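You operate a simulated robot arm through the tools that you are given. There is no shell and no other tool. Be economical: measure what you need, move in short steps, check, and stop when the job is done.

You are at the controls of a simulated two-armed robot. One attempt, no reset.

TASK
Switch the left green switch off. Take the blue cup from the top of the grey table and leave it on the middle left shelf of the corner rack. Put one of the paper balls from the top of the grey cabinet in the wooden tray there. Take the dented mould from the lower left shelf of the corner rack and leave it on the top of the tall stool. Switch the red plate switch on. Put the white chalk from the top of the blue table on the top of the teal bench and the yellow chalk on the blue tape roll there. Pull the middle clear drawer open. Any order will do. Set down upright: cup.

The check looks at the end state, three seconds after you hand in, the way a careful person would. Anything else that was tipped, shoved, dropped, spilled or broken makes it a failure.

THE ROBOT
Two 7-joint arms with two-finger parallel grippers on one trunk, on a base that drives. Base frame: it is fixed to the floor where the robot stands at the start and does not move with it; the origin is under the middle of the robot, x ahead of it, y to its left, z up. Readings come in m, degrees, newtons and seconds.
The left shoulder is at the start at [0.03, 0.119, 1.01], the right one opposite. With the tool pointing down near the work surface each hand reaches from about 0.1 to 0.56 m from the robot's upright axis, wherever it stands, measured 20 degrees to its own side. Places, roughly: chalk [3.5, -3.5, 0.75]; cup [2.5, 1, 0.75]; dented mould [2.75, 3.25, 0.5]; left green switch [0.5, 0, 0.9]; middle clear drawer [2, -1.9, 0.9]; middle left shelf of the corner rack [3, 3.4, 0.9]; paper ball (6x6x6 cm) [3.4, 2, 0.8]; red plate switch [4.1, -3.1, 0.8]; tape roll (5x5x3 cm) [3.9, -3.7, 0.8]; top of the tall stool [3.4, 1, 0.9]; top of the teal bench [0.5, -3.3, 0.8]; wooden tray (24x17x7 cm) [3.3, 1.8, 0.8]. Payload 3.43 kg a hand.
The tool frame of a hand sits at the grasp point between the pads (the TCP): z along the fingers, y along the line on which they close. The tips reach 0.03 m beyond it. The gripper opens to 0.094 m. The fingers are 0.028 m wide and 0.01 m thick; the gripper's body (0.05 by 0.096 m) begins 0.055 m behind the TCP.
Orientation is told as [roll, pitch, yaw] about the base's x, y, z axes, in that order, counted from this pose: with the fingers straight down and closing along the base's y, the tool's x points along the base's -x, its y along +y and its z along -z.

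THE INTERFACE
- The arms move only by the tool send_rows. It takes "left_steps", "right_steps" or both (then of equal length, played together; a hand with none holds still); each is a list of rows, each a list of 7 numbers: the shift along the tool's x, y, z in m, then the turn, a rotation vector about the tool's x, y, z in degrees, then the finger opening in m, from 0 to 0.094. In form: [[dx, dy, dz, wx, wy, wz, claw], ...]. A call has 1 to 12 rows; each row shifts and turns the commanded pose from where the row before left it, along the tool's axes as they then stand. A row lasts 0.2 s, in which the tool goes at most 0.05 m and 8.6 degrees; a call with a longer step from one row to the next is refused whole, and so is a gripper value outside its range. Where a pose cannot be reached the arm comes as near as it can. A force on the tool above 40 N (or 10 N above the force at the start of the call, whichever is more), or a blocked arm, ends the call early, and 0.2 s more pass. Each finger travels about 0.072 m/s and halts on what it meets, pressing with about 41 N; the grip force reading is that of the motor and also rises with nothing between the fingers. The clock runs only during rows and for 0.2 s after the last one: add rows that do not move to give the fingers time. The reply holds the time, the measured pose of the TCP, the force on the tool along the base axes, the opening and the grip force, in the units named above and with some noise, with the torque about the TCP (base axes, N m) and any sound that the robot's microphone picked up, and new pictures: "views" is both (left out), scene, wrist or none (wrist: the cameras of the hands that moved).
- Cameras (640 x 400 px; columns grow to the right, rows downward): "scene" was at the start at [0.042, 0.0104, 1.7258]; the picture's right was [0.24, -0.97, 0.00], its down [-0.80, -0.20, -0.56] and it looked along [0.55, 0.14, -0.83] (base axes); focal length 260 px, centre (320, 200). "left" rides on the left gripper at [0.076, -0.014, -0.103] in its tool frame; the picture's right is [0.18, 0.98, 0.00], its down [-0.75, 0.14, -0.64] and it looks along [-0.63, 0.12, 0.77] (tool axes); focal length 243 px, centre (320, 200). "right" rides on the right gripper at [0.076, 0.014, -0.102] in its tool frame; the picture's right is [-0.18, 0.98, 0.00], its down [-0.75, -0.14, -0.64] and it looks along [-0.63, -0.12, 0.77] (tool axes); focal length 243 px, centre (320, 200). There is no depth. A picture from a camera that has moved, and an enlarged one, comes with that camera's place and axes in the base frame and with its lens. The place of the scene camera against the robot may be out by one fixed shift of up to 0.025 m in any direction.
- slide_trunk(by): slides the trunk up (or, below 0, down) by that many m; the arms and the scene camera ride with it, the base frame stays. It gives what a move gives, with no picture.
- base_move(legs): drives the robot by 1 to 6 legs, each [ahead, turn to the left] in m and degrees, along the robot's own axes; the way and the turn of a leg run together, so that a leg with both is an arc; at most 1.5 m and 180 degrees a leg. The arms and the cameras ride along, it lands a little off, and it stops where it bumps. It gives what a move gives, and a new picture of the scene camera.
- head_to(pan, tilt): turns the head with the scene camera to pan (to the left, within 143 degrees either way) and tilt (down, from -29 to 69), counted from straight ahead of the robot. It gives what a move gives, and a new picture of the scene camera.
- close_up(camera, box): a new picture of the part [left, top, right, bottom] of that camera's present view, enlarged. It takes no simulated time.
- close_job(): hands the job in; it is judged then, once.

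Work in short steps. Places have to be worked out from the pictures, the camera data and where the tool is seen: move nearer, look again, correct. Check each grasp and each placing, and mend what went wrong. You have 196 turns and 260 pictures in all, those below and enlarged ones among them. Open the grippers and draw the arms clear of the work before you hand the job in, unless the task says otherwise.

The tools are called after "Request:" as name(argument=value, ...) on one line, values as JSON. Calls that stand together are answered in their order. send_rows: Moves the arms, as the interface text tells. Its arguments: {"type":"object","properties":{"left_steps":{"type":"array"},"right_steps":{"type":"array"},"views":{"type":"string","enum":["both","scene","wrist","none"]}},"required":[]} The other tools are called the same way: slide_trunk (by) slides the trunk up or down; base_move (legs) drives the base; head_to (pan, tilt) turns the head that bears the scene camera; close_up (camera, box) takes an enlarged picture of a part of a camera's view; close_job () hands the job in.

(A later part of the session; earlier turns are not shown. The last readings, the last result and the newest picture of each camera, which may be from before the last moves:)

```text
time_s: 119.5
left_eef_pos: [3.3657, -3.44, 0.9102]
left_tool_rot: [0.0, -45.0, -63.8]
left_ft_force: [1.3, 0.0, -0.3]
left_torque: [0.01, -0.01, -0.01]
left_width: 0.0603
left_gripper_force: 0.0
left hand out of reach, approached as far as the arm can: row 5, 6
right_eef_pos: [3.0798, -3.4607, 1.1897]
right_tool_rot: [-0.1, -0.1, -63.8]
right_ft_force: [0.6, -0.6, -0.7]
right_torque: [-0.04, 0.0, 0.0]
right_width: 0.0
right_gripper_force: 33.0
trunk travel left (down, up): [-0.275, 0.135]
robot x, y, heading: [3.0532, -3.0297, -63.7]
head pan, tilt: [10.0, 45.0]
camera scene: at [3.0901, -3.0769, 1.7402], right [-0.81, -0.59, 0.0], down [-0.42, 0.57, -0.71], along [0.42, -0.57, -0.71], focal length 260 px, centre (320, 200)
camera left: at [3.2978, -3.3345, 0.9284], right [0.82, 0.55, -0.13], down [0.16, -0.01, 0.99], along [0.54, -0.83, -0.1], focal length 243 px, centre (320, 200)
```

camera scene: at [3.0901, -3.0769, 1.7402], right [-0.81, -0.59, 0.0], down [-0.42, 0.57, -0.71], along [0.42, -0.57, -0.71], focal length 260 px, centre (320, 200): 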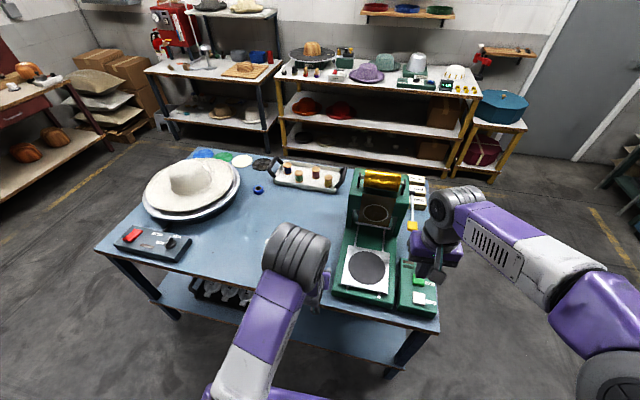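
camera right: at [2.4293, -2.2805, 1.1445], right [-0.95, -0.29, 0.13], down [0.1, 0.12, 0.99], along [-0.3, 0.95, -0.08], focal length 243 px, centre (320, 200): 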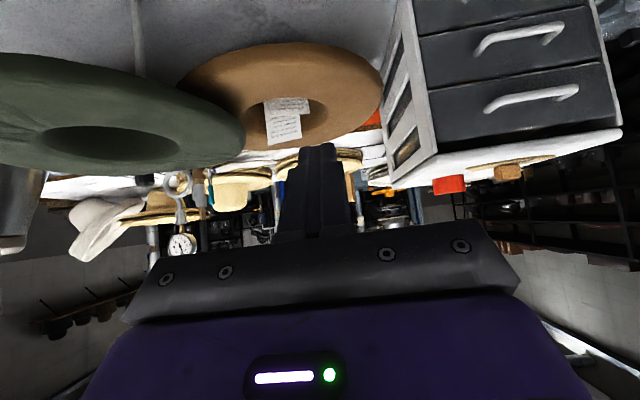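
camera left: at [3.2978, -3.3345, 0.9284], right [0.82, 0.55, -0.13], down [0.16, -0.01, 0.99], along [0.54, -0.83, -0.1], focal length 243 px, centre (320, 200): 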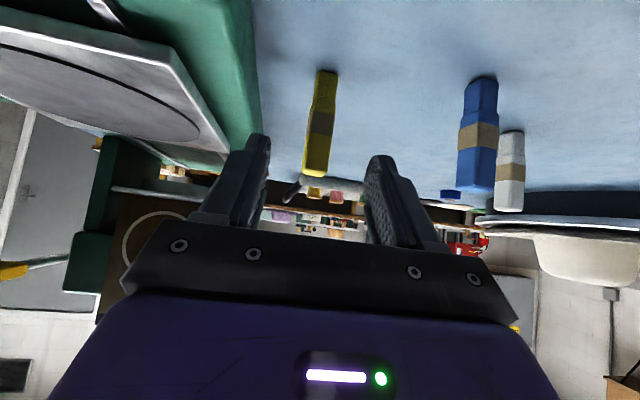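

The chalk stands between the finger lines. I go down 7.5 cm and forward 13.5 cm to straddle it.

Request:
send_rows(left_steps=[[0.027, 0.003, 0.027, 0, 0, 0, 0.06], [0.026, 0.003, 0.026, 0, 0, 0, 0.06], [-0.025, 0, 0.025, 0, 0, 0, 0.06], [-0.025, 0, 0.025, 0, 0, 0, 0.06], [-0.025, 0, 0.025, 0, 0, 0, 0.06], [-0.02, 0, 0.02, 0, 0, 0, 0.06], [0, 0, 0, 0, 0, 0, 0.06]], views="wrist")

```text
time_s: 121.1
left_eef_pos: [3.4341, -3.5542, 0.8359]
left_tool_rot: [0.0, -45.1, -63.8]
left_ft_force: [-0.2, 0.2, 0.0]
left_torque: [-0.01, -0.02, 0.0]
left_width: 0.0599
left_gripper_force: 0.0
right_eef_pos: [3.0805, -3.4613, 1.1898]
right_tool_rot: [-0.2, -0.1, -63.7]
right_ft_force: [-0.2, -0.7, 0.0]
right_torque: [-0.03, 0.0, 0.02]
right_width: 0.0
right_gripper_force: 32.6
trunk travel left (down, up): [-0.275, 0.135]
robot x, y, heading: [3.0554, -3.0296, -63.6]
head pan, tilt: [10.0, 45.0]
camera left: at [3.3661, -3.4491, 0.8547], right [0.82, 0.55, -0.13], down [0.16, -0.01, 0.99], along [0.54, -0.83, -0.1], focal length 243 px, centre (320, 200)
```

left: 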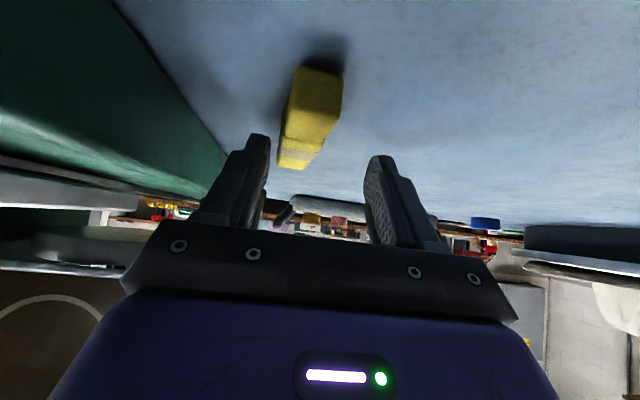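

Request:
close_up(camera="left", box=[220, 40, 420, 240])

```text
2.00 times, centred on (320, 140) of left
camera zoom: at [3.3661, -3.4491, 0.8547], right [0.82, 0.55, -0.13], down [0.16, -0.01, 0.99], along [0.54, -0.83, -0.1], focal length 485 px, centre (320, 320)
```

zoom: 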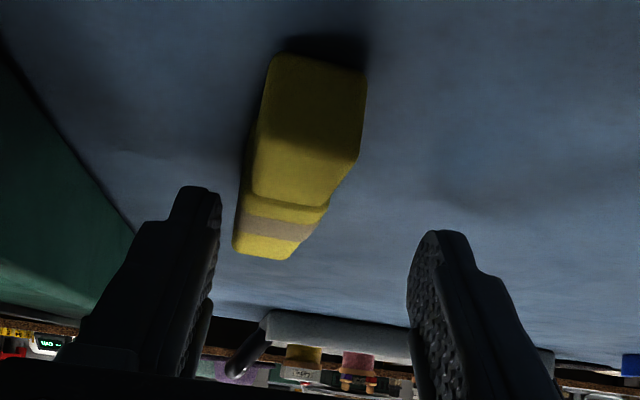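

The chalk has toppled and lies between the fingers. Lying is fine for setting it on the roll; I lift straight up, return the hand to vertical and look again.

Request:
send_rows(left_steps=[[-0.03, 0, -0.03, 0, 0, 0, 0.06], [-0.033, 0, -0.033, 0, 0, 0, 0.06], [-0.033, 0, -0.033, 0, 7.5, 0, 0.06], [0, 0, 0, 0, 7.5, 0, 0.06], [0, 0, 0, 0, 7.5, 0, 0.06], [0, 0, 0, 0, 7.5, 0, 0.06], [0, 0, 0, 0, 7.5, 0, 0.06], [0.04, 0, 0, 0, 7.5, 0, 0.06], [0.04, 0, 0, 0, 0, 0, 0.06], [0.04, 0, 0, 0, 0, 0, 0.06], [0, 0, 0, 0, 0, 0, 0.06]], views="wrist")

```text
time_s: 123.5
left_eef_pos: [3.3779, -3.4504, 0.9679]
left_tool_rot: [0.0, 0.0, -63.9]
left_ft_force: [-0.2, -0.5, 0.6]
left_torque: [-0.01, 0.03, 0.02]
left_width: 0.0598
left_gripper_force: 0.0
right_eef_pos: [3.0816, -3.4617, 1.1901]
right_tool_rot: [-0.2, 0.0, -63.8]
right_ft_force: [-0.9, -0.1, -0.3]
right_torque: [0.0, 0.03, 0.02]
right_width: 0.0
right_gripper_force: 33.5
trunk travel left (down, up): [-0.275, 0.135]
robot x, y, heading: [3.0508, -3.0339, -63.9]
head pan, tilt: [10.0, 45.0]
camera left: at [3.3322, -3.3897, 1.0702], right [0.8, 0.6, 0.0], down [0.46, -0.61, 0.64], along [0.38, -0.51, -0.77], focal length 243 px, centre (320, 200)
```

left: 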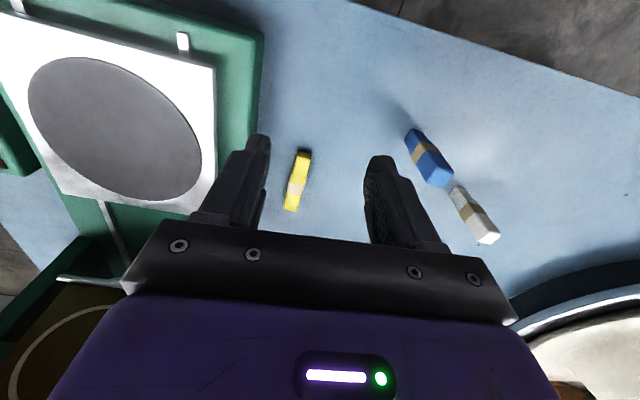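

The yellow chalk lies from about (3.413, -3.539) to (3.445, -3.62), in line with my heading. I drive 0.12 m nearer to reach it with the hand pointing straight down.

Request:
base_move(legs=[[0.12, 0]])

Request:
send_rows(left_steps=[[0, 0, 0.0, 0, 0, 0, 0.06], [0, 0, 0, 0, 0, 0, 0.06]], views="wrist")

```text
time_s: 124.7
left_eef_pos: [3.4309, -3.5587, 0.968]
left_tool_rot: [0.0, -0.1, -63.8]
left_ft_force: [-0.3, -1.2, 0.7]
left_torque: [0.03, 0.02, -0.01]
left_width: 0.0601
left_gripper_force: 0.1
right_eef_pos: [3.1334, -3.5687, 1.1892]
right_tool_rot: [-0.2, 0.0, -63.9]
right_ft_force: [0.2, -0.5, -0.5]
right_torque: [0.02, 0.02, 0.02]
right_width: 0.0001
right_gripper_force: 32.6
trunk travel left (down, up): [-0.275, 0.135]
robot x, y, heading: [3.1073, -3.1372, -63.7]
head pan, tilt: [10.0, 45.0]
camera scene: at [3.144, -3.1861, 1.7401], right [-0.81, -0.59, 0.0], down [-0.42, 0.57, -0.71], along [0.42, -0.57, -0.71], focal length 260 px, centre (320, 200)
```

scene: 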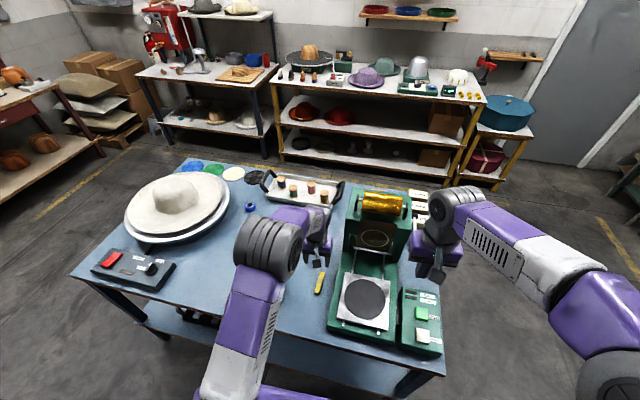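

```text
time_s: 125.3
left_eef_pos: [3.43, -3.5586, 0.9678]
left_tool_rot: [0.0, -0.1, -63.8]
left_ft_force: [0.6, -0.8, -0.1]
left_torque: [-0.03, -0.02, 0.01]
left_width: 0.0599
left_gripper_force: 0.0
right_eef_pos: [3.1329, -3.5706, 1.1897]
right_tool_rot: [0.0, 0.1, -63.8]
right_ft_force: [-0.1, -0.1, -0.8]
right_torque: [-0.01, 0.0, 0.01]
right_width: 0.0002
right_gripper_force: 32.5
trunk travel left (down, up): [-0.275, 0.135]
robot x, y, heading: [3.1059, -3.138, -63.8]
head pan, tilt: [10.0, 45.0]
camera left: at [3.3852, -3.4976, 1.0703], right [0.8, 0.6, 0.0], down [0.46, -0.61, 0.64], along [0.38, -0.51, -0.77], focal length 243 px, centre (320, 200)
```

left: 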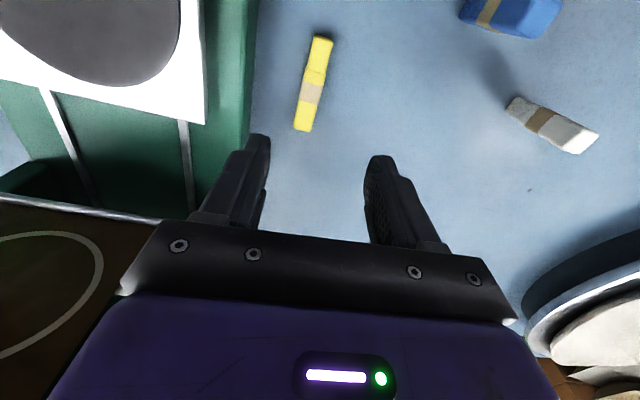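

The picture confirms it lying, centre about (3.422, -3.566). I align and descend over it, stopping just above the table.

Request:
send_rows(left_steps=[[0, -0.0105, 0, 0, 0, 3, 0.05], [0, 0, 0.045, 0, 0, 0, 0.05], [0, 0, 0.045, 0, 0, 0, 0.05], [0, 0, 0.045, 0, 0, 0, 0.05], [0, 0, 0.03, 0, 0, 0, 0.05], [0, 0, 0, 0, 0, 0, 0.05]], views="wrist")

```text
time_s: 126.4
left_eef_pos: [3.4212, -3.558, 0.8305]
left_tool_rot: [0.0, 0.5, -66.8]
left_ft_force: [-2.7, 7.7, 13.0]
left_torque: [0.01, 0.17, -0.06]
left_width: 0.0501
left_gripper_force: 0.1
right_eef_pos: [3.1337, -3.5677, 1.19]
right_tool_rot: [-0.2, -0.1, -63.9]
right_ft_force: [-0.4, 0.4, 0.3]
right_torque: [0.04, -0.02, 0.0]
right_width: 0.0
right_gripper_force: 33.4
trunk travel left (down, up): [-0.275, 0.135]
robot x, y, heading: [3.108, -3.135, -63.9]
head pan, tilt: [10.0, 45.0]
stopped in row 5 (left hand): the force on the tool passed its limit at 203 N (the readings are from after the stop); the commanded pose is now the measured one
camera left: at [3.3797, -3.497, 0.9333], right [0.83, 0.56, 0.0], down [0.43, -0.64, 0.64], along [0.36, -0.53, -0.77], focal length 243 px, centre (320, 200)
```

left: 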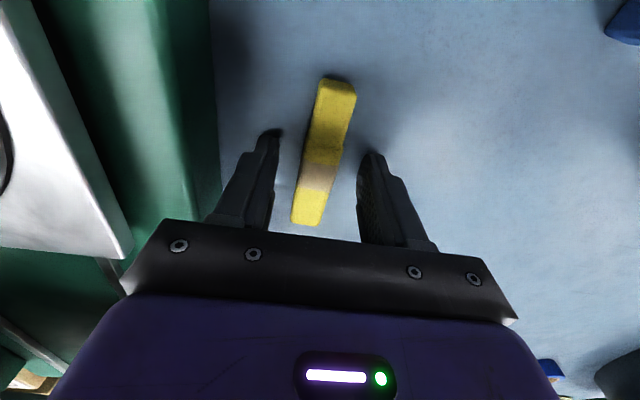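

The fingertips met the table at z≈0.80 (higher than assumed), chalk is well between them. I lift 3 mm and close.

Request:
send_rows(left_steps=[[0, 0, -0.003, 0, 0, 0, 0.05], [0, 0, 0, 0, 0, 0, 0.03], [0, 0, 0, 0, 0, 0, 0.01], [0, 0, 0, 0, 0, 0, 0.0], [0, 0, 0, 0, 0, 0, 0.0], [0, 0, 0, 0, 0, 0, 0.0]], views="wrist")

```text
time_s: 127.8
left_eef_pos: [3.4212, -3.5606, 0.8311]
left_tool_rot: [0.0, 0.3, -66.8]
left_ft_force: [0.3, -0.7, 0.7]
left_torque: [0.0, 0.0, 0.01]
left_width: 0.0191
left_gripper_force: 41.6
right_eef_pos: [3.134, -3.5683, 1.19]
right_tool_rot: [0.0, 0.0, -63.8]
right_ft_force: [0.6, -0.4, 0.0]
right_torque: [-0.03, 0.0, 0.01]
right_width: 0.0
right_gripper_force: 32.8
trunk travel left (down, up): [-0.275, 0.135]
robot x, y, heading: [3.1018, -3.137, -63.8]
head pan, tilt: [10.0, 45.0]
camera left: at [3.3802, -3.4984, 0.9352], right [0.83, 0.56, 0.0], down [0.43, -0.64, 0.64], along [0.36, -0.53, -0.77], focal length 243 px, centre (320, 200)
```

left: 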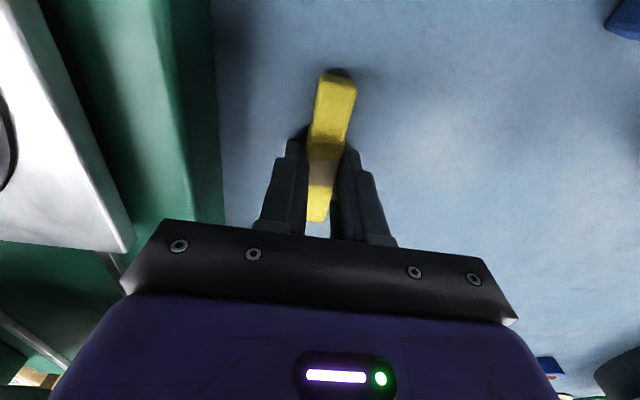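

Gripped (1.9 cm). I lift it and check.

Request:
send_rows(left_steps=[[0, 0, -0.04, 0, 0, 0, 0], [0, 0, -0.045, 0, 0, 0, 0], [0, 0, -0.045, 0, 0, 0, 0], [0, 0, -0.045, 0, 0, 0, 0], [0.02, 0, -0.04, 0, 0, 0, 0], [0, 0, 0, 0, 0, 0, 0]], views="wrist")

Request:
base_move(legs=[[-0.4, 0], [0, 89], [0.95, 0], [0, -90]])

```text
time_s: 129.2
left_eef_pos: [3.4129, -3.544, 1.0466]
left_tool_rot: [0.0, 0.3, -66.8]
left_ft_force: [-0.1, 0.2, -0.5]
left_torque: [-0.01, 0.0, 0.0]
left_width: 0.0192
left_gripper_force: 40.9
right_eef_pos: [3.1345, -3.57, 1.1894]
right_tool_rot: [-0.2, 0.0, -63.8]
right_ft_force: [0.2, 0.0, -0.4]
right_torque: [-0.02, -0.01, 0.0]
right_width: 0.0
right_gripper_force: 33.0
trunk travel left (down, up): [-0.275, 0.135]
robot x, y, heading: [3.105, -3.1416, -64.0]
head pan, tilt: [10.0, 45.0]
camera left: at [3.3716, -3.4817, 1.1507], right [0.83, 0.56, 0.0], down [0.43, -0.64, 0.64], along [0.36, -0.53, -0.77], focal length 243 px, centre (320, 200)
```

left: 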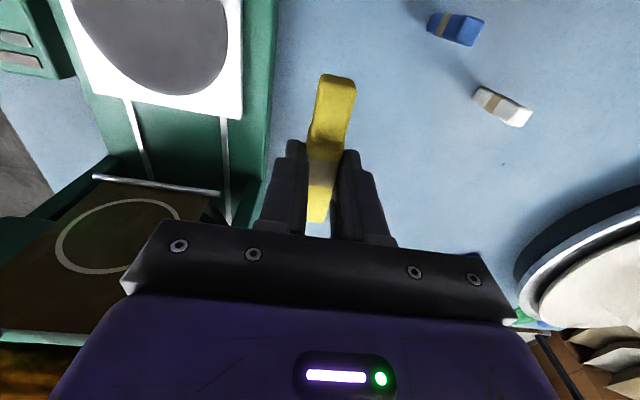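

```text
time_s: 143.8
left_eef_pos: [4.0908, -2.7882, 1.0475]
left_tool_rot: [0.0, 0.2, -67.5]
left_ft_force: [-1.3, -0.8, -1.4]
left_torque: [-0.03, 0.0, -0.02]
left_width: 0.019
left_gripper_force: 40.7
right_eef_pos: [3.8108, -2.8099, 1.191]
right_tool_rot: [-0.1, 0.1, -64.7]
right_ft_force: [0.0, -0.5, 0.7]
right_torque: [-0.01, 0.01, -0.01]
right_width: 0.0
right_gripper_force: 32.9
trunk travel left (down, up): [-0.275, 0.135]
robot x, y, heading: [3.7886, -2.3814, -64.4]
head pan, tilt: [10.0, 45.0]
camera scene: at [3.8256, -2.4275, 1.7402], right [-0.81, -0.58, 0.0], down [-0.41, 0.58, -0.71], along [0.41, -0.58, -0.71], focal length 260 px, centre (320, 200)
```

scene: 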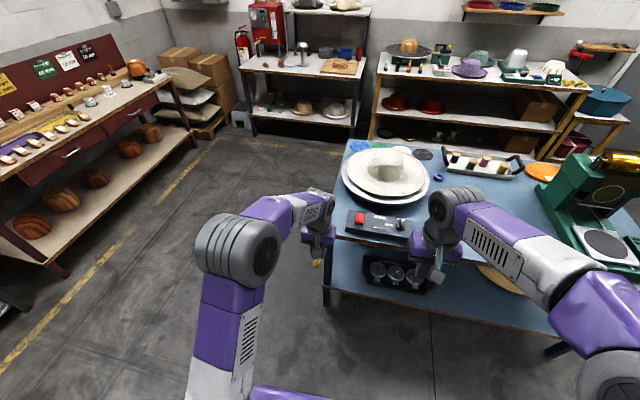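

Now at the red switch's side of the table. I look closely at it.

Request:
close_up(camera="scene", box=[335, 190, 425, 250])

```text
6.67 times, centred on (380, 220) of scene
camera zoom: at [3.8256, -2.4275, 1.7402], right [-0.81, -0.58, 0.0], down [-0.41, 0.58, -0.71], along [0.41, -0.58, -0.71], focal length 1730 px, centre (-80, 67)
```

zoom: 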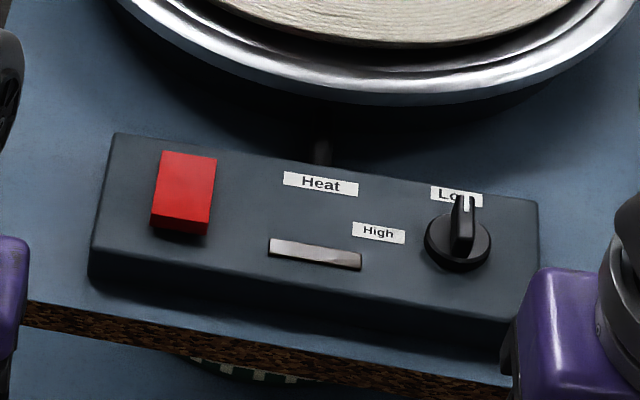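

The rocker's near end looks raised. I drive 0.33 m nearer, and then move the left hand aside and the right hand over toward the switch.

Request:
base_move(legs=[[0.33, 0]])

Request:
send_rows(left_steps=[[0.03, 0.04, -0.02, 0, 0, 0, 0], [0.03, 0.04, -0.02, 0, 0, 0, 0], [0.03, 0.04, -0.02, 0, 0, 0, 0], [0, 0.03, 0, 0, 0, 0, 0], [0, 0.0, 0, 0, 0, 0, 0], [0, 0, 0, 0, 0, 0, 0]], right_steps=[[0.03, 0.03, 0.0, 0, 0, 0, 0], [0.03, 0.03, 0.0, 0, 0, 0, 0], [0, 0.03, 0.04, 0, 0, 0, 0], [0, 0.03, 0.04, 0, 0, 0, 0], [0, 0.02, 0.03, 0, 0, 0, 0], [0, 0, 0, 0, 0, 0, 0]])

```text
time_s: 146.0
left_eef_pos: [4.2239, -3.082, 1.0478]
left_tool_rot: [0.2, 0.2, -67.8]
left_ft_force: [0.2, -0.3, -0.2]
left_torque: [0.0, -0.02, -0.01]
left_width: 0.0191
left_gripper_force: 41.0
right_eef_pos: [3.9434, -3.0999, 1.1898]
right_tool_rot: [0.0, 0.1, -65.1]
right_ft_force: [-0.2, 1.0, -0.1]
right_torque: [0.04, -0.03, -0.01]
right_width: 0.0001
right_gripper_force: 33.5
trunk travel left (down, up): [-0.275, 0.135]
robot x, y, heading: [3.9231, -2.6716, -64.8]
head pan, tilt: [10.0, 45.0]
camera scene: at [3.9624, -2.7175, 1.7401], right [-0.82, -0.57, 0.0], down [-0.41, 0.58, -0.71], along [0.41, -0.58, -0.71], focal length 260 px, centre (320, 200)
```

scene: 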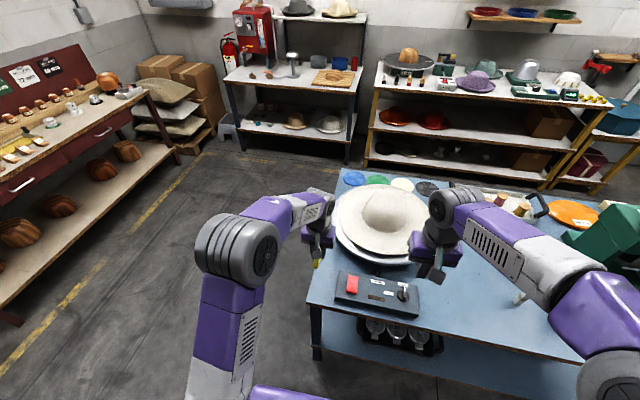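

```text
refused: row 1 steps farther than a row can; nothing moved
```

Request:
send_rows(left_steps=[[0.03, 0.03, -0.01, 0, 0, 0, 0], [0.03, 0.03, -0.01, 0, 0, 0, 0], [0.03, 0.03, -0.01, 0, 0, 0, 0], [0, 0.04, 0, 0, 0, 0, 0], [0, 0.0, 0, 0, 0, 0, 0], [0, 0, 0, 0, 0, 0, 0]], right_steps=[[0.03, 0.03, 0.0, 0, 0, 0, 0], [0.03, 0.03, 0.0, 0, 0, 0, 0], [0, 0.03, 0.035, 0, 0, 0, 0], [0, 0.03, 0.035, 0, 0, 0, 0], [0, 0.02, 0.03, 0, 0, 0, 0], [0, 0, 0, 0, 0, 0, 0]], views="wrist")

```text
time_s: 147.4
left_eef_pos: [4.3105, -2.9492, 1.0771]
left_tool_rot: [0.1, 0.1, -68.1]
left_ft_force: [-1.6, 0.5, -0.8]
left_torque: [0.0, -0.01, -0.02]
left_width: 0.0188
left_gripper_force: 40.8
right_eef_pos: [4.0439, -2.9842, 1.0889]
right_tool_rot: [-0.1, -0.2, -65.0]
right_ft_force: [-0.7, -0.5, 0.6]
right_torque: [-0.04, -0.03, -0.03]
right_width: 0.0
right_gripper_force: 33.4
trunk travel left (down, up): [-0.275, 0.135]
robot x, y, heading: [3.9251, -2.6707, -65.2]
head pan, tilt: [10.0, 45.0]
camera right: at [4.0253, -2.9089, 1.1908], right [0.97, 0.25, 0.0], down [0.19, -0.74, 0.64], along [0.16, -0.62, -0.77], focal length 243 px, centre (320, 200)
camera left: at [4.2689, -2.8859, 1.18], right [0.84, 0.54, 0.0], down [0.41, -0.65, 0.64], along [0.35, -0.54, -0.77], focal length 243 px, centre (320, 200)
```

right: 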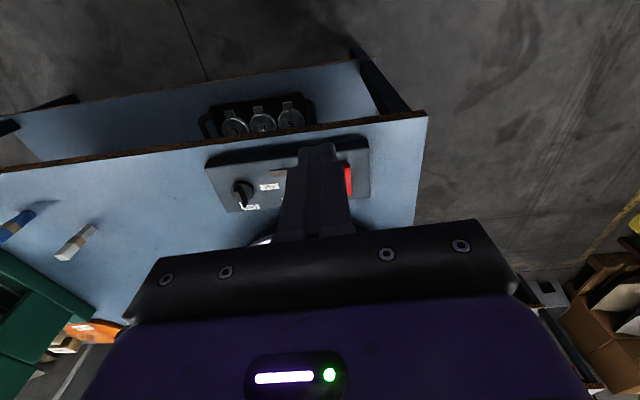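
left: 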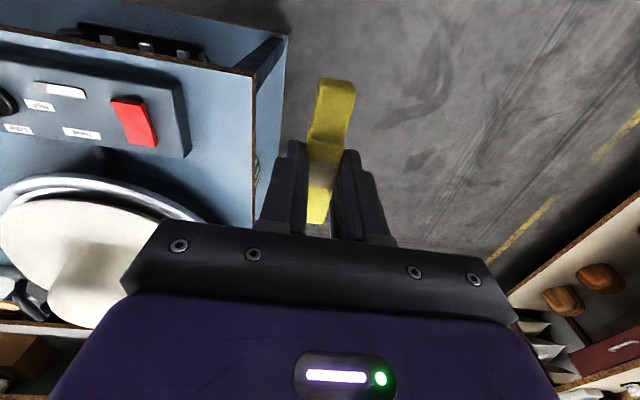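

Request:
close_up(camera="left", box=[70, 70, 190, 170])

Request:
close_up(camera="right", box=[300, 130, 400, 220])

```text
4.00 times, centred on (130, 120) of left
camera zoom: at [4.2689, -2.8859, 1.18], right [0.84, 0.54, 0.0], down [0.41, -0.65, 0.64], along [0.35, -0.54, -0.77], focal length 970 px, centre (1080, 520)
```

zoom: 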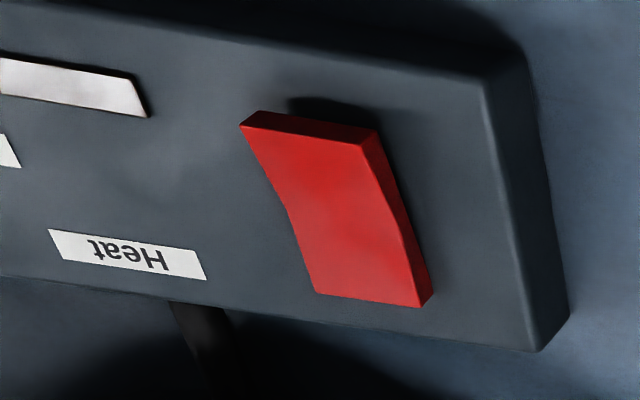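

```text
4.44 times, centred on (350, 175) of right
camera zoom: at [4.0253, -2.9089, 1.1908], right [0.97, 0.25, 0.0], down [0.19, -0.74, 0.64], along [0.16, -0.62, -0.77], focal length 1078 px, centre (187, 311)
```

zoom: 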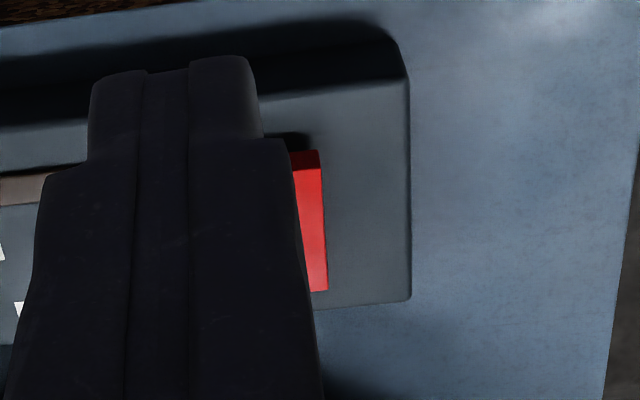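

The near end of the red rocker is raised, at about (4.11, -3.12, 0.838). I move the closed right fingers over it and come down to just above.

Request:
send_rows(right_steps=[[-0.04, 0, 0.0, 0, 0, 0, 0], [-0.04, 0, 0, 0, 0, 0, 0], [-0.04, 0, 0, 0, 0, 0, 0], [-0.04, 0, 0, 0, 0, 0, 0], [0, 0, 0.045, 0, 0, 0, 0], [0, 0, 0.045, 0, 0, 0, 0], [0, 0, 0.045, 0, 0, 0, 0], [0, 0, 0.04, 0, 0, 0, 0], [0, 0, 0.01, 0, 0, 0, 0], [0, 0, 0, 0, 0, 0, 0]], views="wrist")

Request:
close_up(camera="left", box=[50, 60, 210, 180])

```text
time_s: 149.6
left_eef_pos: [4.3098, -2.9496, 1.0768]
left_tool_rot: [0.0, 0.2, -67.9]
left_ft_force: [0.0, -0.4, 0.3]
left_torque: [0.03, -0.01, -0.02]
left_width: 0.0191
left_gripper_force: 41.4
right_eef_pos: [4.1119, -3.1332, 0.9031]
right_tool_rot: [-0.1, -0.1, -64.9]
right_ft_force: [0.3, 0.6, 0.5]
right_torque: [0.01, 0.01, -0.01]
right_width: 0.0
right_gripper_force: 33.4
trunk travel left (down, up): [-0.275, 0.135]
robot x, y, heading: [3.9253, -2.6682, -64.9]
head pan, tilt: [10.0, 45.0]
camera right: at [4.0936, -3.0572, 1.0053], right [0.97, 0.25, 0.0], down [0.19, -0.74, 0.64], along [0.16, -0.62, -0.77], focal length 243 px, centre (320, 200)
```

right: 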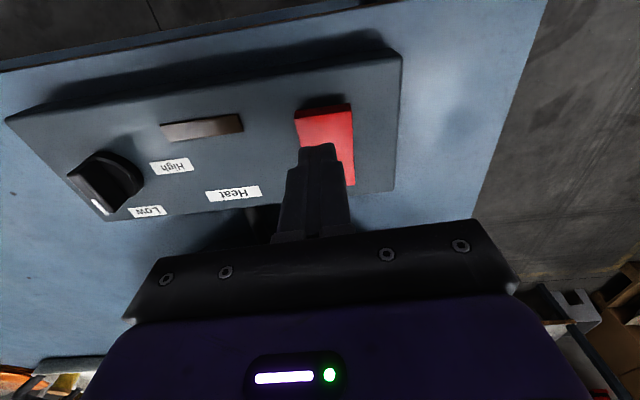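

```text
3.33 times, centred on (130, 120) of left
camera zoom: at [4.2688, -2.8864, 1.1799], right [0.84, 0.54, 0.0], down [0.41, -0.65, 0.64], along [0.35, -0.54, -0.77], focal length 809 px, centre (953, 467)
```

zoom: 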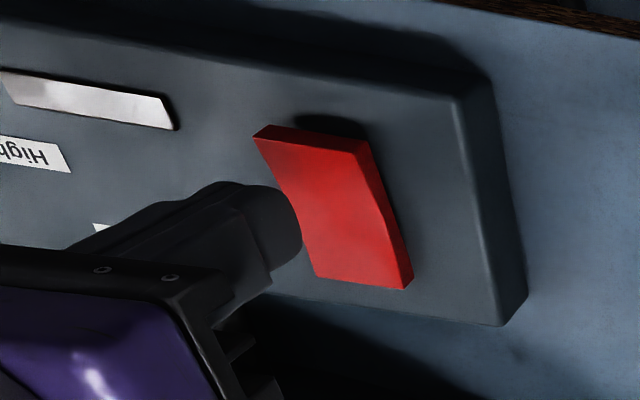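

Tip is about 1.6 cm in from the near edge; I shift it 0.8 cm nearer the edge and press in small steps.

Request:
send_rows(right_steps=[[0.008, 0.004, 0.01, 0, 0, 0, 0], [0, 0, 0.015, 0, 0, 0, 0], [0, 0, 0.004, 0, 0, 0, 0], [0, 0, 0.004, 0, 0, 0, 0], [0, 0, 0.004, 0, 0, 0, 0], [0, 0, 0.004, 0, 0, 0, 0], [0, 0, 0.004, 0, 0, 0, 0], [0, 0, 0.004, 0, 0, 0, 0], [0, 0, 0.004, 0, 0, 0, 0], [0, 0, 0.004, 0, 0, 0, 0]], views="none")

Request:
close_up(camera="left", box=[50, 60, 210, 180])

```text
time_s: 150.7
left_eef_pos: [4.3086, -2.9472, 1.0768]
left_tool_rot: [0.0, 0.0, -68.1]
left_ft_force: [1.3, 0.4, -1.5]
left_torque: [0.03, 0.03, 0.0]
left_width: 0.0189
left_gripper_force: 41.1
right_eef_pos: [4.1151, -3.1224, 0.8746]
right_tool_rot: [-0.2, -0.3, -65.0]
right_ft_force: [-9.2, 8.8, 22.4]
right_torque: [-0.09, 0.17, -0.06]
right_width: 0.0002
right_gripper_force: 33.4
trunk travel left (down, up): [-0.275, 0.135]
robot x, y, heading: [3.9233, -2.6671, -65.1]
head pan, tilt: [10.0, 45.0]
stopped in row 5 (right hand): the force on the tool passed its limit at 46 N (the readings are from after the stop); the commanded pose is now the measured one
```

```text
3.33 times, centred on (130, 120) of left
camera zoom: at [4.2673, -2.8846, 1.1807], right [0.84, 0.54, 0.0], down [0.41, -0.65, 0.64], along [0.35, -0.54, -0.77], focal length 809 px, centre (953, 467)
```

zoom: 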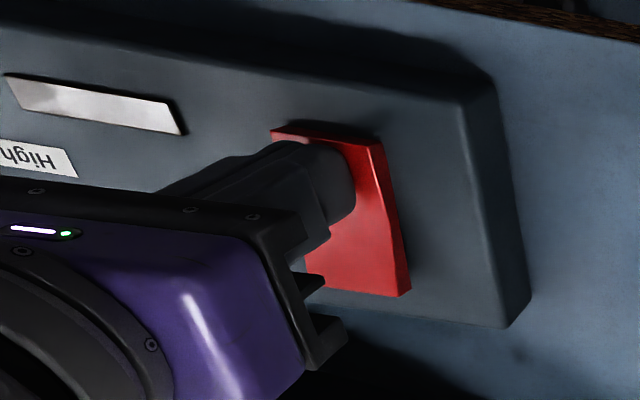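

It seems to have tipped over; I lift off and check.

Request:
send_rows(right_steps=[[0, 0, -0.03, 0, 0, 0, 0], [0, 0, -0.045, 0, 0, 0, 0], [0, 0, -0.045, 0, 0, 0, 0], [0.03, 0, -0.04, 0, 0, 0, 0], [0.03, 0, -0.04, 0, 0, 0, 0], [0, 0, 0, 0, 0, 0, 0]], views="none")

Request:
close_up(camera="left", box=[50, 60, 210, 180])

```text
time_s: 152.1
left_eef_pos: [4.3094, -2.9509, 1.0754]
left_tool_rot: [0.1, 0.3, -68.0]
left_ft_force: [-0.4, 0.1, -0.2]
left_torque: [-0.03, 0.03, 0.0]
left_width: 0.0192
left_gripper_force: 41.0
right_eef_pos: [4.091, -3.067, 1.0753]
right_tool_rot: [-0.1, -0.5, -65.0]
right_ft_force: [-0.6, 0.1, 0.6]
right_torque: [0.01, 0.04, -0.01]
right_width: 0.0001
right_gripper_force: 32.6
trunk travel left (down, up): [-0.275, 0.135]
robot x, y, heading: [3.9287, -2.6701, -64.9]
head pan, tilt: [10.0, 45.0]
```

```text
3.33 times, centred on (130, 120) of left
camera zoom: at [4.2691, -2.8869, 1.1796], right [0.84, 0.54, 0.0], down [0.41, -0.65, 0.64], along [0.34, -0.54, -0.77], focal length 809 px, centre (953, 467)
```

zoom: 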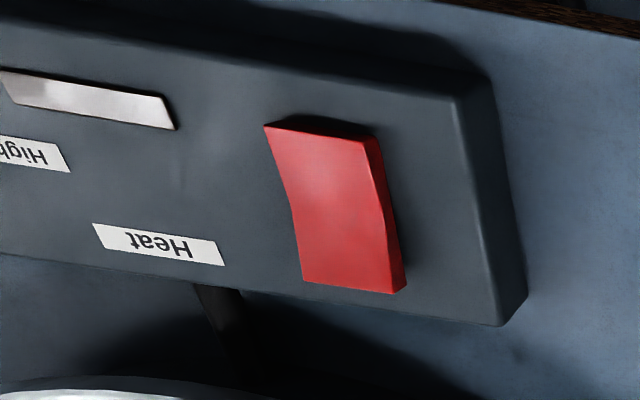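

The red switch has toggled (near end now down). Next I carry the yellow chalk around the table's end to the far side, where the roll is nearer; first I set the right hand back to its own side.

Request:
send_rows(right_steps=[[0.02, -0.03, -0.02, 0, 0, 0, 0], [0.02, -0.03, -0.02, 0, 0, 0, 0], [0, -0.04, -0.02, 0, 0, 0, 0]], left_steps=[[0, -0.02, -0.02, 0, 0, 0, 0], [0, -0.02, -0.03, 0, 0, 0, 0], [0, -0.02, -0.03, 0, 0, 0, 0]], views="none")

Request:
base_move(legs=[[-0.35, 0], [0, 90], [0.95, 0], [0, -90], [1.2, 0]])

```text
time_s: 152.9
left_eef_pos: [4.2554, -2.9733, 1.1594]
left_tool_rot: [0.1, 0.3, -67.9]
left_ft_force: [0.1, -0.1, -0.3]
left_torque: [-0.03, -0.02, 0.02]
left_width: 0.019
left_gripper_force: 40.6
right_eef_pos: [3.9786, -3.072, 1.1327]
right_tool_rot: [0.1, -0.3, -65.0]
right_ft_force: [-0.5, -0.2, 0.3]
right_torque: [-0.01, -0.03, 0.0]
right_width: 0.0
right_gripper_force: 33.3
trunk travel left (down, up): [-0.275, 0.135]
robot x, y, heading: [3.9248, -2.6707, -65.0]
head pan, tilt: [10.0, 45.0]
```

```text
time_s: 173.1
left_eef_pos: [5.403, -3.3695, 1.1588]
left_tool_rot: [-0.1, 0.2, -71.0]
left_ft_force: [-0.1, -0.2, -0.6]
left_torque: [-0.01, 0.0, -0.02]
left_width: 0.0191
left_gripper_force: 40.6
right_eef_pos: [5.1219, -3.4528, 1.1327]
right_tool_rot: [0.1, -0.4, -68.1]
right_ft_force: [0.5, -0.8, 0.2]
right_torque: [0.01, 0.03, -0.01]
right_width: 0.0001
right_gripper_force: 33.0
trunk travel left (down, up): [-0.275, 0.135]
robot x, y, heading: [5.0816, -3.0472, -67.8]
head pan, tilt: [10.0, 45.0]
camera scene: at [5.1229, -3.0979, 1.7401], right [-0.85, -0.53, 0.0], down [-0.37, 0.6, -0.71], along [0.37, -0.6, -0.71], focal length 260 px, centre (320, 200)
```

scene: 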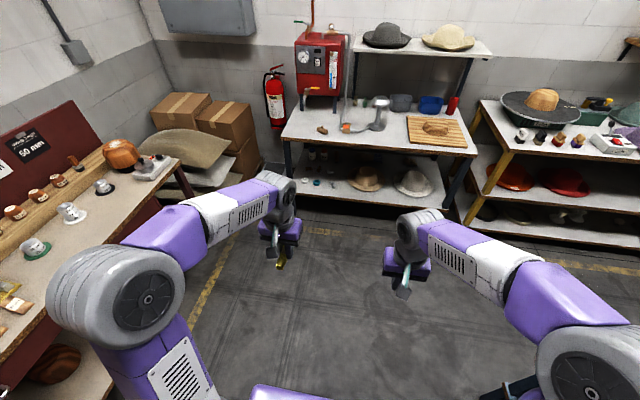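

There is good room. I go diagonally past the table's far corner and turn along its far side.

Request:
base_move(legs=[[0, -30], [0.97, 0], [0, -57], [0.7, 0]])

Request:
head_to(pan=60, tilt=45)

```text
time_s: 185.8
left_eef_pos: [4.0041, -4.6428, 1.1595]
left_tool_rot: [0.0, 0.2, -158.6]
left_ft_force: [-0.1, 0.0, 0.4]
left_torque: [-0.01, 0.0, 0.0]
left_width: 0.019
left_gripper_force: 41.0
right_eef_pos: [3.9078, -4.3672, 1.1333]
right_tool_rot: [0.0, -0.3, -155.5]
right_ft_force: [-0.2, 0.8, 0.1]
right_torque: [0.0, -0.02, -0.02]
right_width: 0.0
right_gripper_force: 33.4
trunk travel left (down, up): [-0.275, 0.135]
robot x, y, heading: [4.3125, -4.3152, -155.7]
head pan, tilt: [10.0, 45.0]
camera scene: at [4.2717, -4.3559, 1.7401], right [-0.57, 0.82, 0.0], down [0.58, 0.4, -0.71], along [-0.58, -0.4, -0.71], focal length 260 px, centre (320, 200)
```

scene: 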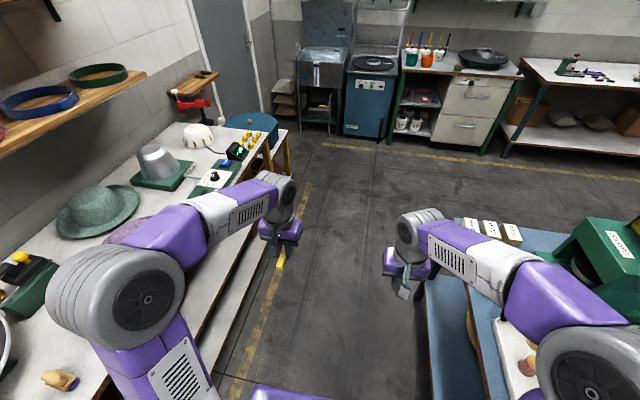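

```text
time_s: 186.9
left_eef_pos: [4.0034, -4.6444, 1.1577]
left_tool_rot: [0.0, 0.2, -158.5]
left_ft_force: [0.6, 0.7, -0.6]
left_torque: [-0.01, 0.0, -0.02]
left_width: 0.019
left_gripper_force: 40.7
right_eef_pos: [3.9076, -4.3673, 1.1341]
right_tool_rot: [0.0, -0.3, -155.7]
right_ft_force: [0.1, -0.5, 0.0]
right_torque: [0.0, -0.01, 0.04]
right_width: 0.0
right_gripper_force: 32.9
trunk travel left (down, up): [-0.275, 0.135]
robot x, y, heading: [4.3126, -4.3189, -155.8]
head pan, tilt: [60.0, 45.0]
camera scene: at [4.3311, -4.3907, 1.7402], right [-1.0, 0.1, 0.0], down [0.07, 0.7, -0.71], along [-0.07, -0.7, -0.71], focal length 260 px, centre (320, 200)
```

scene: 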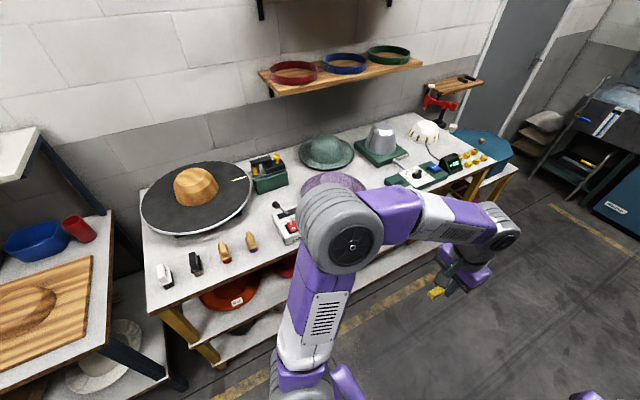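

I turn right 90° to face the table from its far side and look down at the roll.

Request:
base_move(legs=[[0, -89.5]])

Request:
head_to(pan=5, tilt=45)

```text
time_s: 191.1
left_eef_pos: [3.9667, -4.0247, 1.1581]
left_tool_rot: [0.0, 0.2, 114.0]
left_ft_force: [-0.3, 0.2, 0.3]
left_torque: [0.0, 0.05, 0.01]
left_width: 0.0189
left_gripper_force: 41.4
right_eef_pos: [4.2397, -3.9156, 1.1331]
right_tool_rot: [0.0, -0.3, 116.9]
right_ft_force: [-0.1, 0.5, -0.3]
right_torque: [0.0, 0.01, 0.0]
right_width: 0.0
right_gripper_force: 33.3
trunk travel left (down, up): [-0.275, 0.135]
robot x, y, heading: [4.308, -4.3167, 117.0]
head pan, tilt: [60.0, 45.0]
camera scene: at [4.2443, -4.3445, 1.7402], right [0.05, 1.0, 0.0], down [0.71, -0.04, -0.71], along [-0.71, 0.04, -0.71], focal length 260 px, centre (320, 200)
```

scene: 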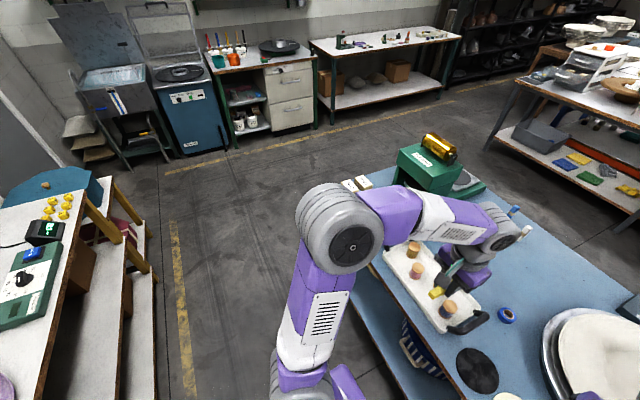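

```text
time_s: 192.3
left_eef_pos: [3.9677, -4.0259, 1.1593]
left_tool_rot: [0.0, 0.3, 114.0]
left_ft_force: [0.5, -0.6, 0.4]
left_torque: [-0.04, -0.02, 0.0]
left_width: 0.0188
left_gripper_force: 41.0
right_eef_pos: [4.239, -3.9161, 1.1338]
right_tool_rot: [-0.1, -0.4, 116.8]
right_ft_force: [0.4, 0.2, -0.6]
right_torque: [0.0, 0.0, -0.02]
right_width: 0.0
right_gripper_force: 32.8
trunk travel left (down, up): [-0.275, 0.135]
robot x, y, heading: [4.3104, -4.3167, 116.9]
head pan, tilt: [5.0, 45.0]
camera scene: at [4.2822, -4.2799, 1.7402], right [0.85, 0.53, 0.0], down [0.38, -0.6, -0.71], along [-0.38, 0.6, -0.71], focal length 260 px, centre (320, 200)
```

scene: 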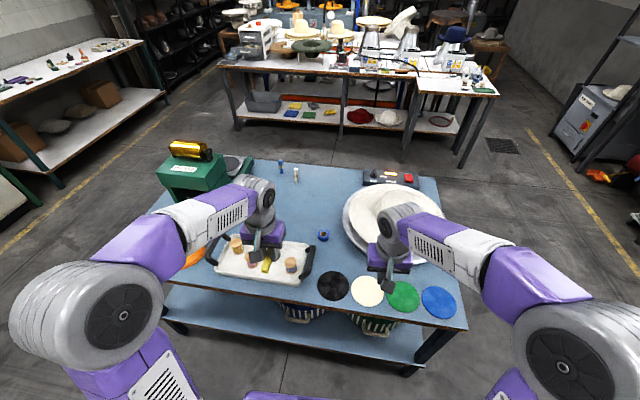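

The roll is at about (3.93, -3.70), 0.72 m ahead; the table edge is at u≈5.29. I move 0.12 m closer and check the base/table clearance from above.

Request:
base_move(legs=[[0.12, 0]])

Request:
head_to(pan=0, tilt=69)

```text
time_s: 193.5
left_eef_pos: [3.9154, -3.9191, 1.1586]
left_tool_rot: [0.1, 0.2, 113.7]
left_ft_force: [-0.7, 0.4, -0.7]
left_torque: [-0.03, 0.01, 0.02]
left_width: 0.019
left_gripper_force: 40.9
right_eef_pos: [4.1894, -3.8106, 1.1327]
right_tool_rot: [0.0, -0.3, 116.7]
right_ft_force: [0.0, -0.8, -0.2]
right_torque: [0.01, -0.01, -0.02]
right_width: 0.0
right_gripper_force: 33.1
trunk travel left (down, up): [-0.275, 0.135]
robot x, y, heading: [4.2571, -4.2107, 116.6]
head pan, tilt: [5.0, 45.0]
camera scene: at [4.2295, -4.175, 1.7402], right [0.85, 0.53, 0.0], down [0.37, -0.6, -0.71], along [-0.37, 0.6, -0.71], focal length 260 px, centre (320, 200)
```

scene: 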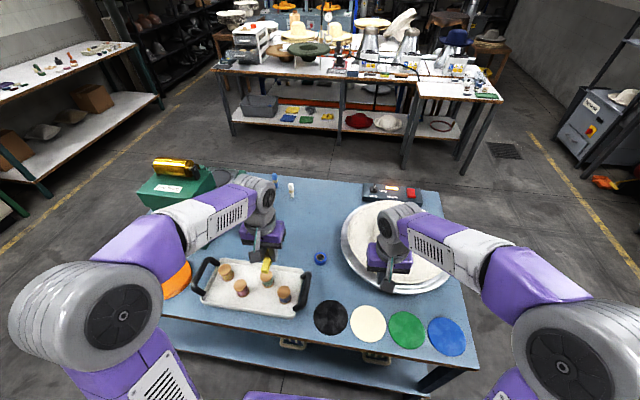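

```text
time_s: 194.4
left_eef_pos: [3.9175, -3.9197, 1.1574]
left_tool_rot: [-0.1, 0.2, 113.8]
left_ft_force: [-0.2, -0.2, -0.6]
left_torque: [0.02, 0.01, 0.01]
left_width: 0.0189
left_gripper_force: 40.6
right_eef_pos: [4.1891, -3.8123, 1.1333]
right_tool_rot: [0.0, -0.3, 116.6]
right_ft_force: [1.5, 0.4, 0.2]
right_torque: [0.01, 0.02, -0.01]
right_width: 0.0
right_gripper_force: 33.1
trunk travel left (down, up): [-0.275, 0.135]
robot x, y, heading: [4.2576, -4.2133, 116.7]
head pan, tilt: [0.0, 68.8]
camera scene: at [4.2475, -4.195, 1.7113], right [0.89, 0.45, 0.0], down [0.42, -0.83, -0.36], along [-0.16, 0.32, -0.93], focal length 260 px, centre (320, 200)
```

scene: 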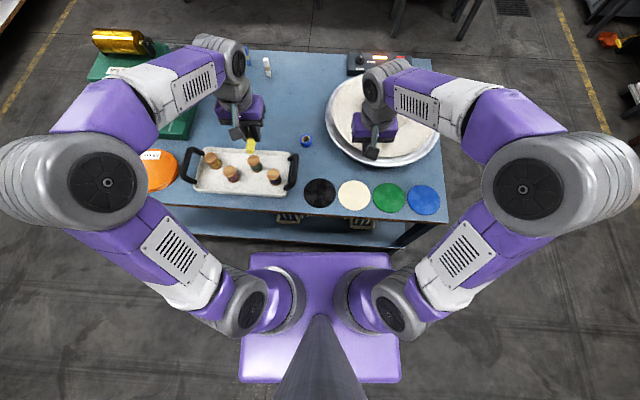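

About 0.3 m from axis to table edge; I take another 0.05 m, then bring the chalk over the roll, still high.

Request:
base_move(legs=[[0.05, 0]])

Request:
send_rows(left_steps=[[0, -0.03, 0, 0, 0, 0, 0], [0, -0.03, 0, 0, 0, 0, 0], [-0.01, -0.03, 0, 0, 0, 0, 0], [-0.02, -0.025, 0.02, 0, 0, 0, 0], [-0.02, 0, 0.03, 0, 0, 0, 0], [-0.02, 0, 0.03, 0, 0, 0, 0], [0, 0, 0.03, 0, 0, 0, 0], [0, 0, 0, 0, 0, 0, 0]], right_steps=[[0, -0.03, 0, 0, 0, 0, 0], [0, -0.03, 0, 0, 0, 0, 0], [0, 0, 0, 0, 0, 0, 0], [0, 0, 0, 0, 0, 0, 0], [0, 0, 0, 0, 0, 0, 0], [0, 0, 0, 0, 0, 0, 0], [0, 0, 0, 0, 0, 0, 0], [0, 0, 0, 0, 0, 0, 0]])

```text
time_s: 195.3
left_eef_pos: [3.8923, -3.8727, 1.1585]
left_tool_rot: [0.0, 0.2, 113.8]
left_ft_force: [-0.2, -0.4, -0.1]
left_torque: [-0.03, 0.01, -0.02]
left_width: 0.0191
left_gripper_force: 41.1
right_eef_pos: [4.1656, -3.7655, 1.1332]
right_tool_rot: [0.0, -0.2, 116.6]
right_ft_force: [0.0, 0.1, -0.8]
right_torque: [-0.03, -0.02, 0.0]
right_width: 0.0
right_gripper_force: 33.3
trunk travel left (down, up): [-0.275, 0.135]
robot x, y, heading: [4.2362, -4.1667, 116.8]
head pan, tilt: [0.0, 68.8]
camera scene: at [4.2236, -4.1475, 1.7113], right [0.89, 0.45, 0.0], down [0.42, -0.83, -0.36], along [-0.16, 0.32, -0.93], focal length 260 px, centre (320, 200)
```

scene: 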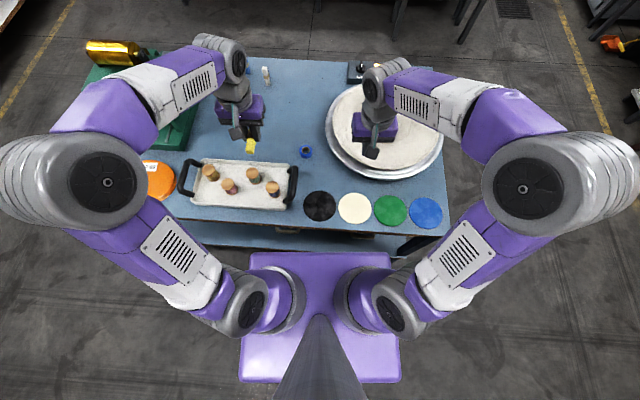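

```text
time_s: 197.1
left_eef_pos: [3.9715, -3.7648, 1.0489]
left_tool_rot: [0.0, 0.3, 113.7]
left_ft_force: [0.2, -0.3, -0.7]
left_torque: [0.02, 0.02, 0.02]
left_width: 0.0191
left_gripper_force: 41.2
right_eef_pos: [4.2192, -3.7393, 1.132]
right_tool_rot: [0.0, -0.3, 116.6]
right_ft_force: [-0.3, 0.4, 0.0]
right_torque: [-0.05, -0.01, 0.03]
right_width: 0.0
right_gripper_force: 32.7
trunk travel left (down, up): [-0.275, 0.135]
robot x, y, heading: [4.2363, -4.1638, 116.6]
head pan, tilt: [0.0, 68.8]
camera scene: at [4.2245, -4.1491, 1.7113], right [0.89, 0.45, 0.0], down [0.42, -0.83, -0.36], along [-0.16, 0.32, -0.93], focal length 260 px, centre (320, 200)
camera right: at [4.242, -3.8138, 1.2339], right [-0.96, -0.28, 0.0], down [-0.21, 0.73, 0.65], along [-0.18, 0.62, -0.76], focal length 243 px, centre (320, 200)
camera left: at [4.0161, -3.8301, 1.1526], right [-0.83, -0.56, 0.0], down [-0.43, 0.64, 0.64], along [-0.36, 0.53, -0.77], focal length 243 px, centre (320, 200)
```

scene: 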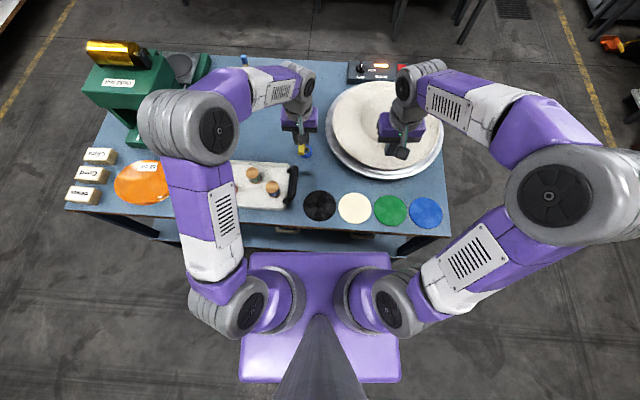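
right: 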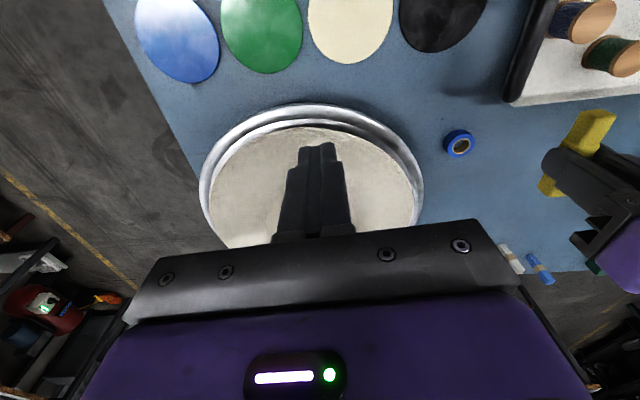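
left: 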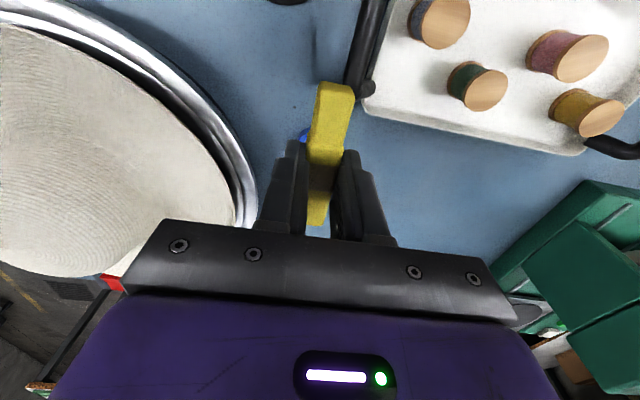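

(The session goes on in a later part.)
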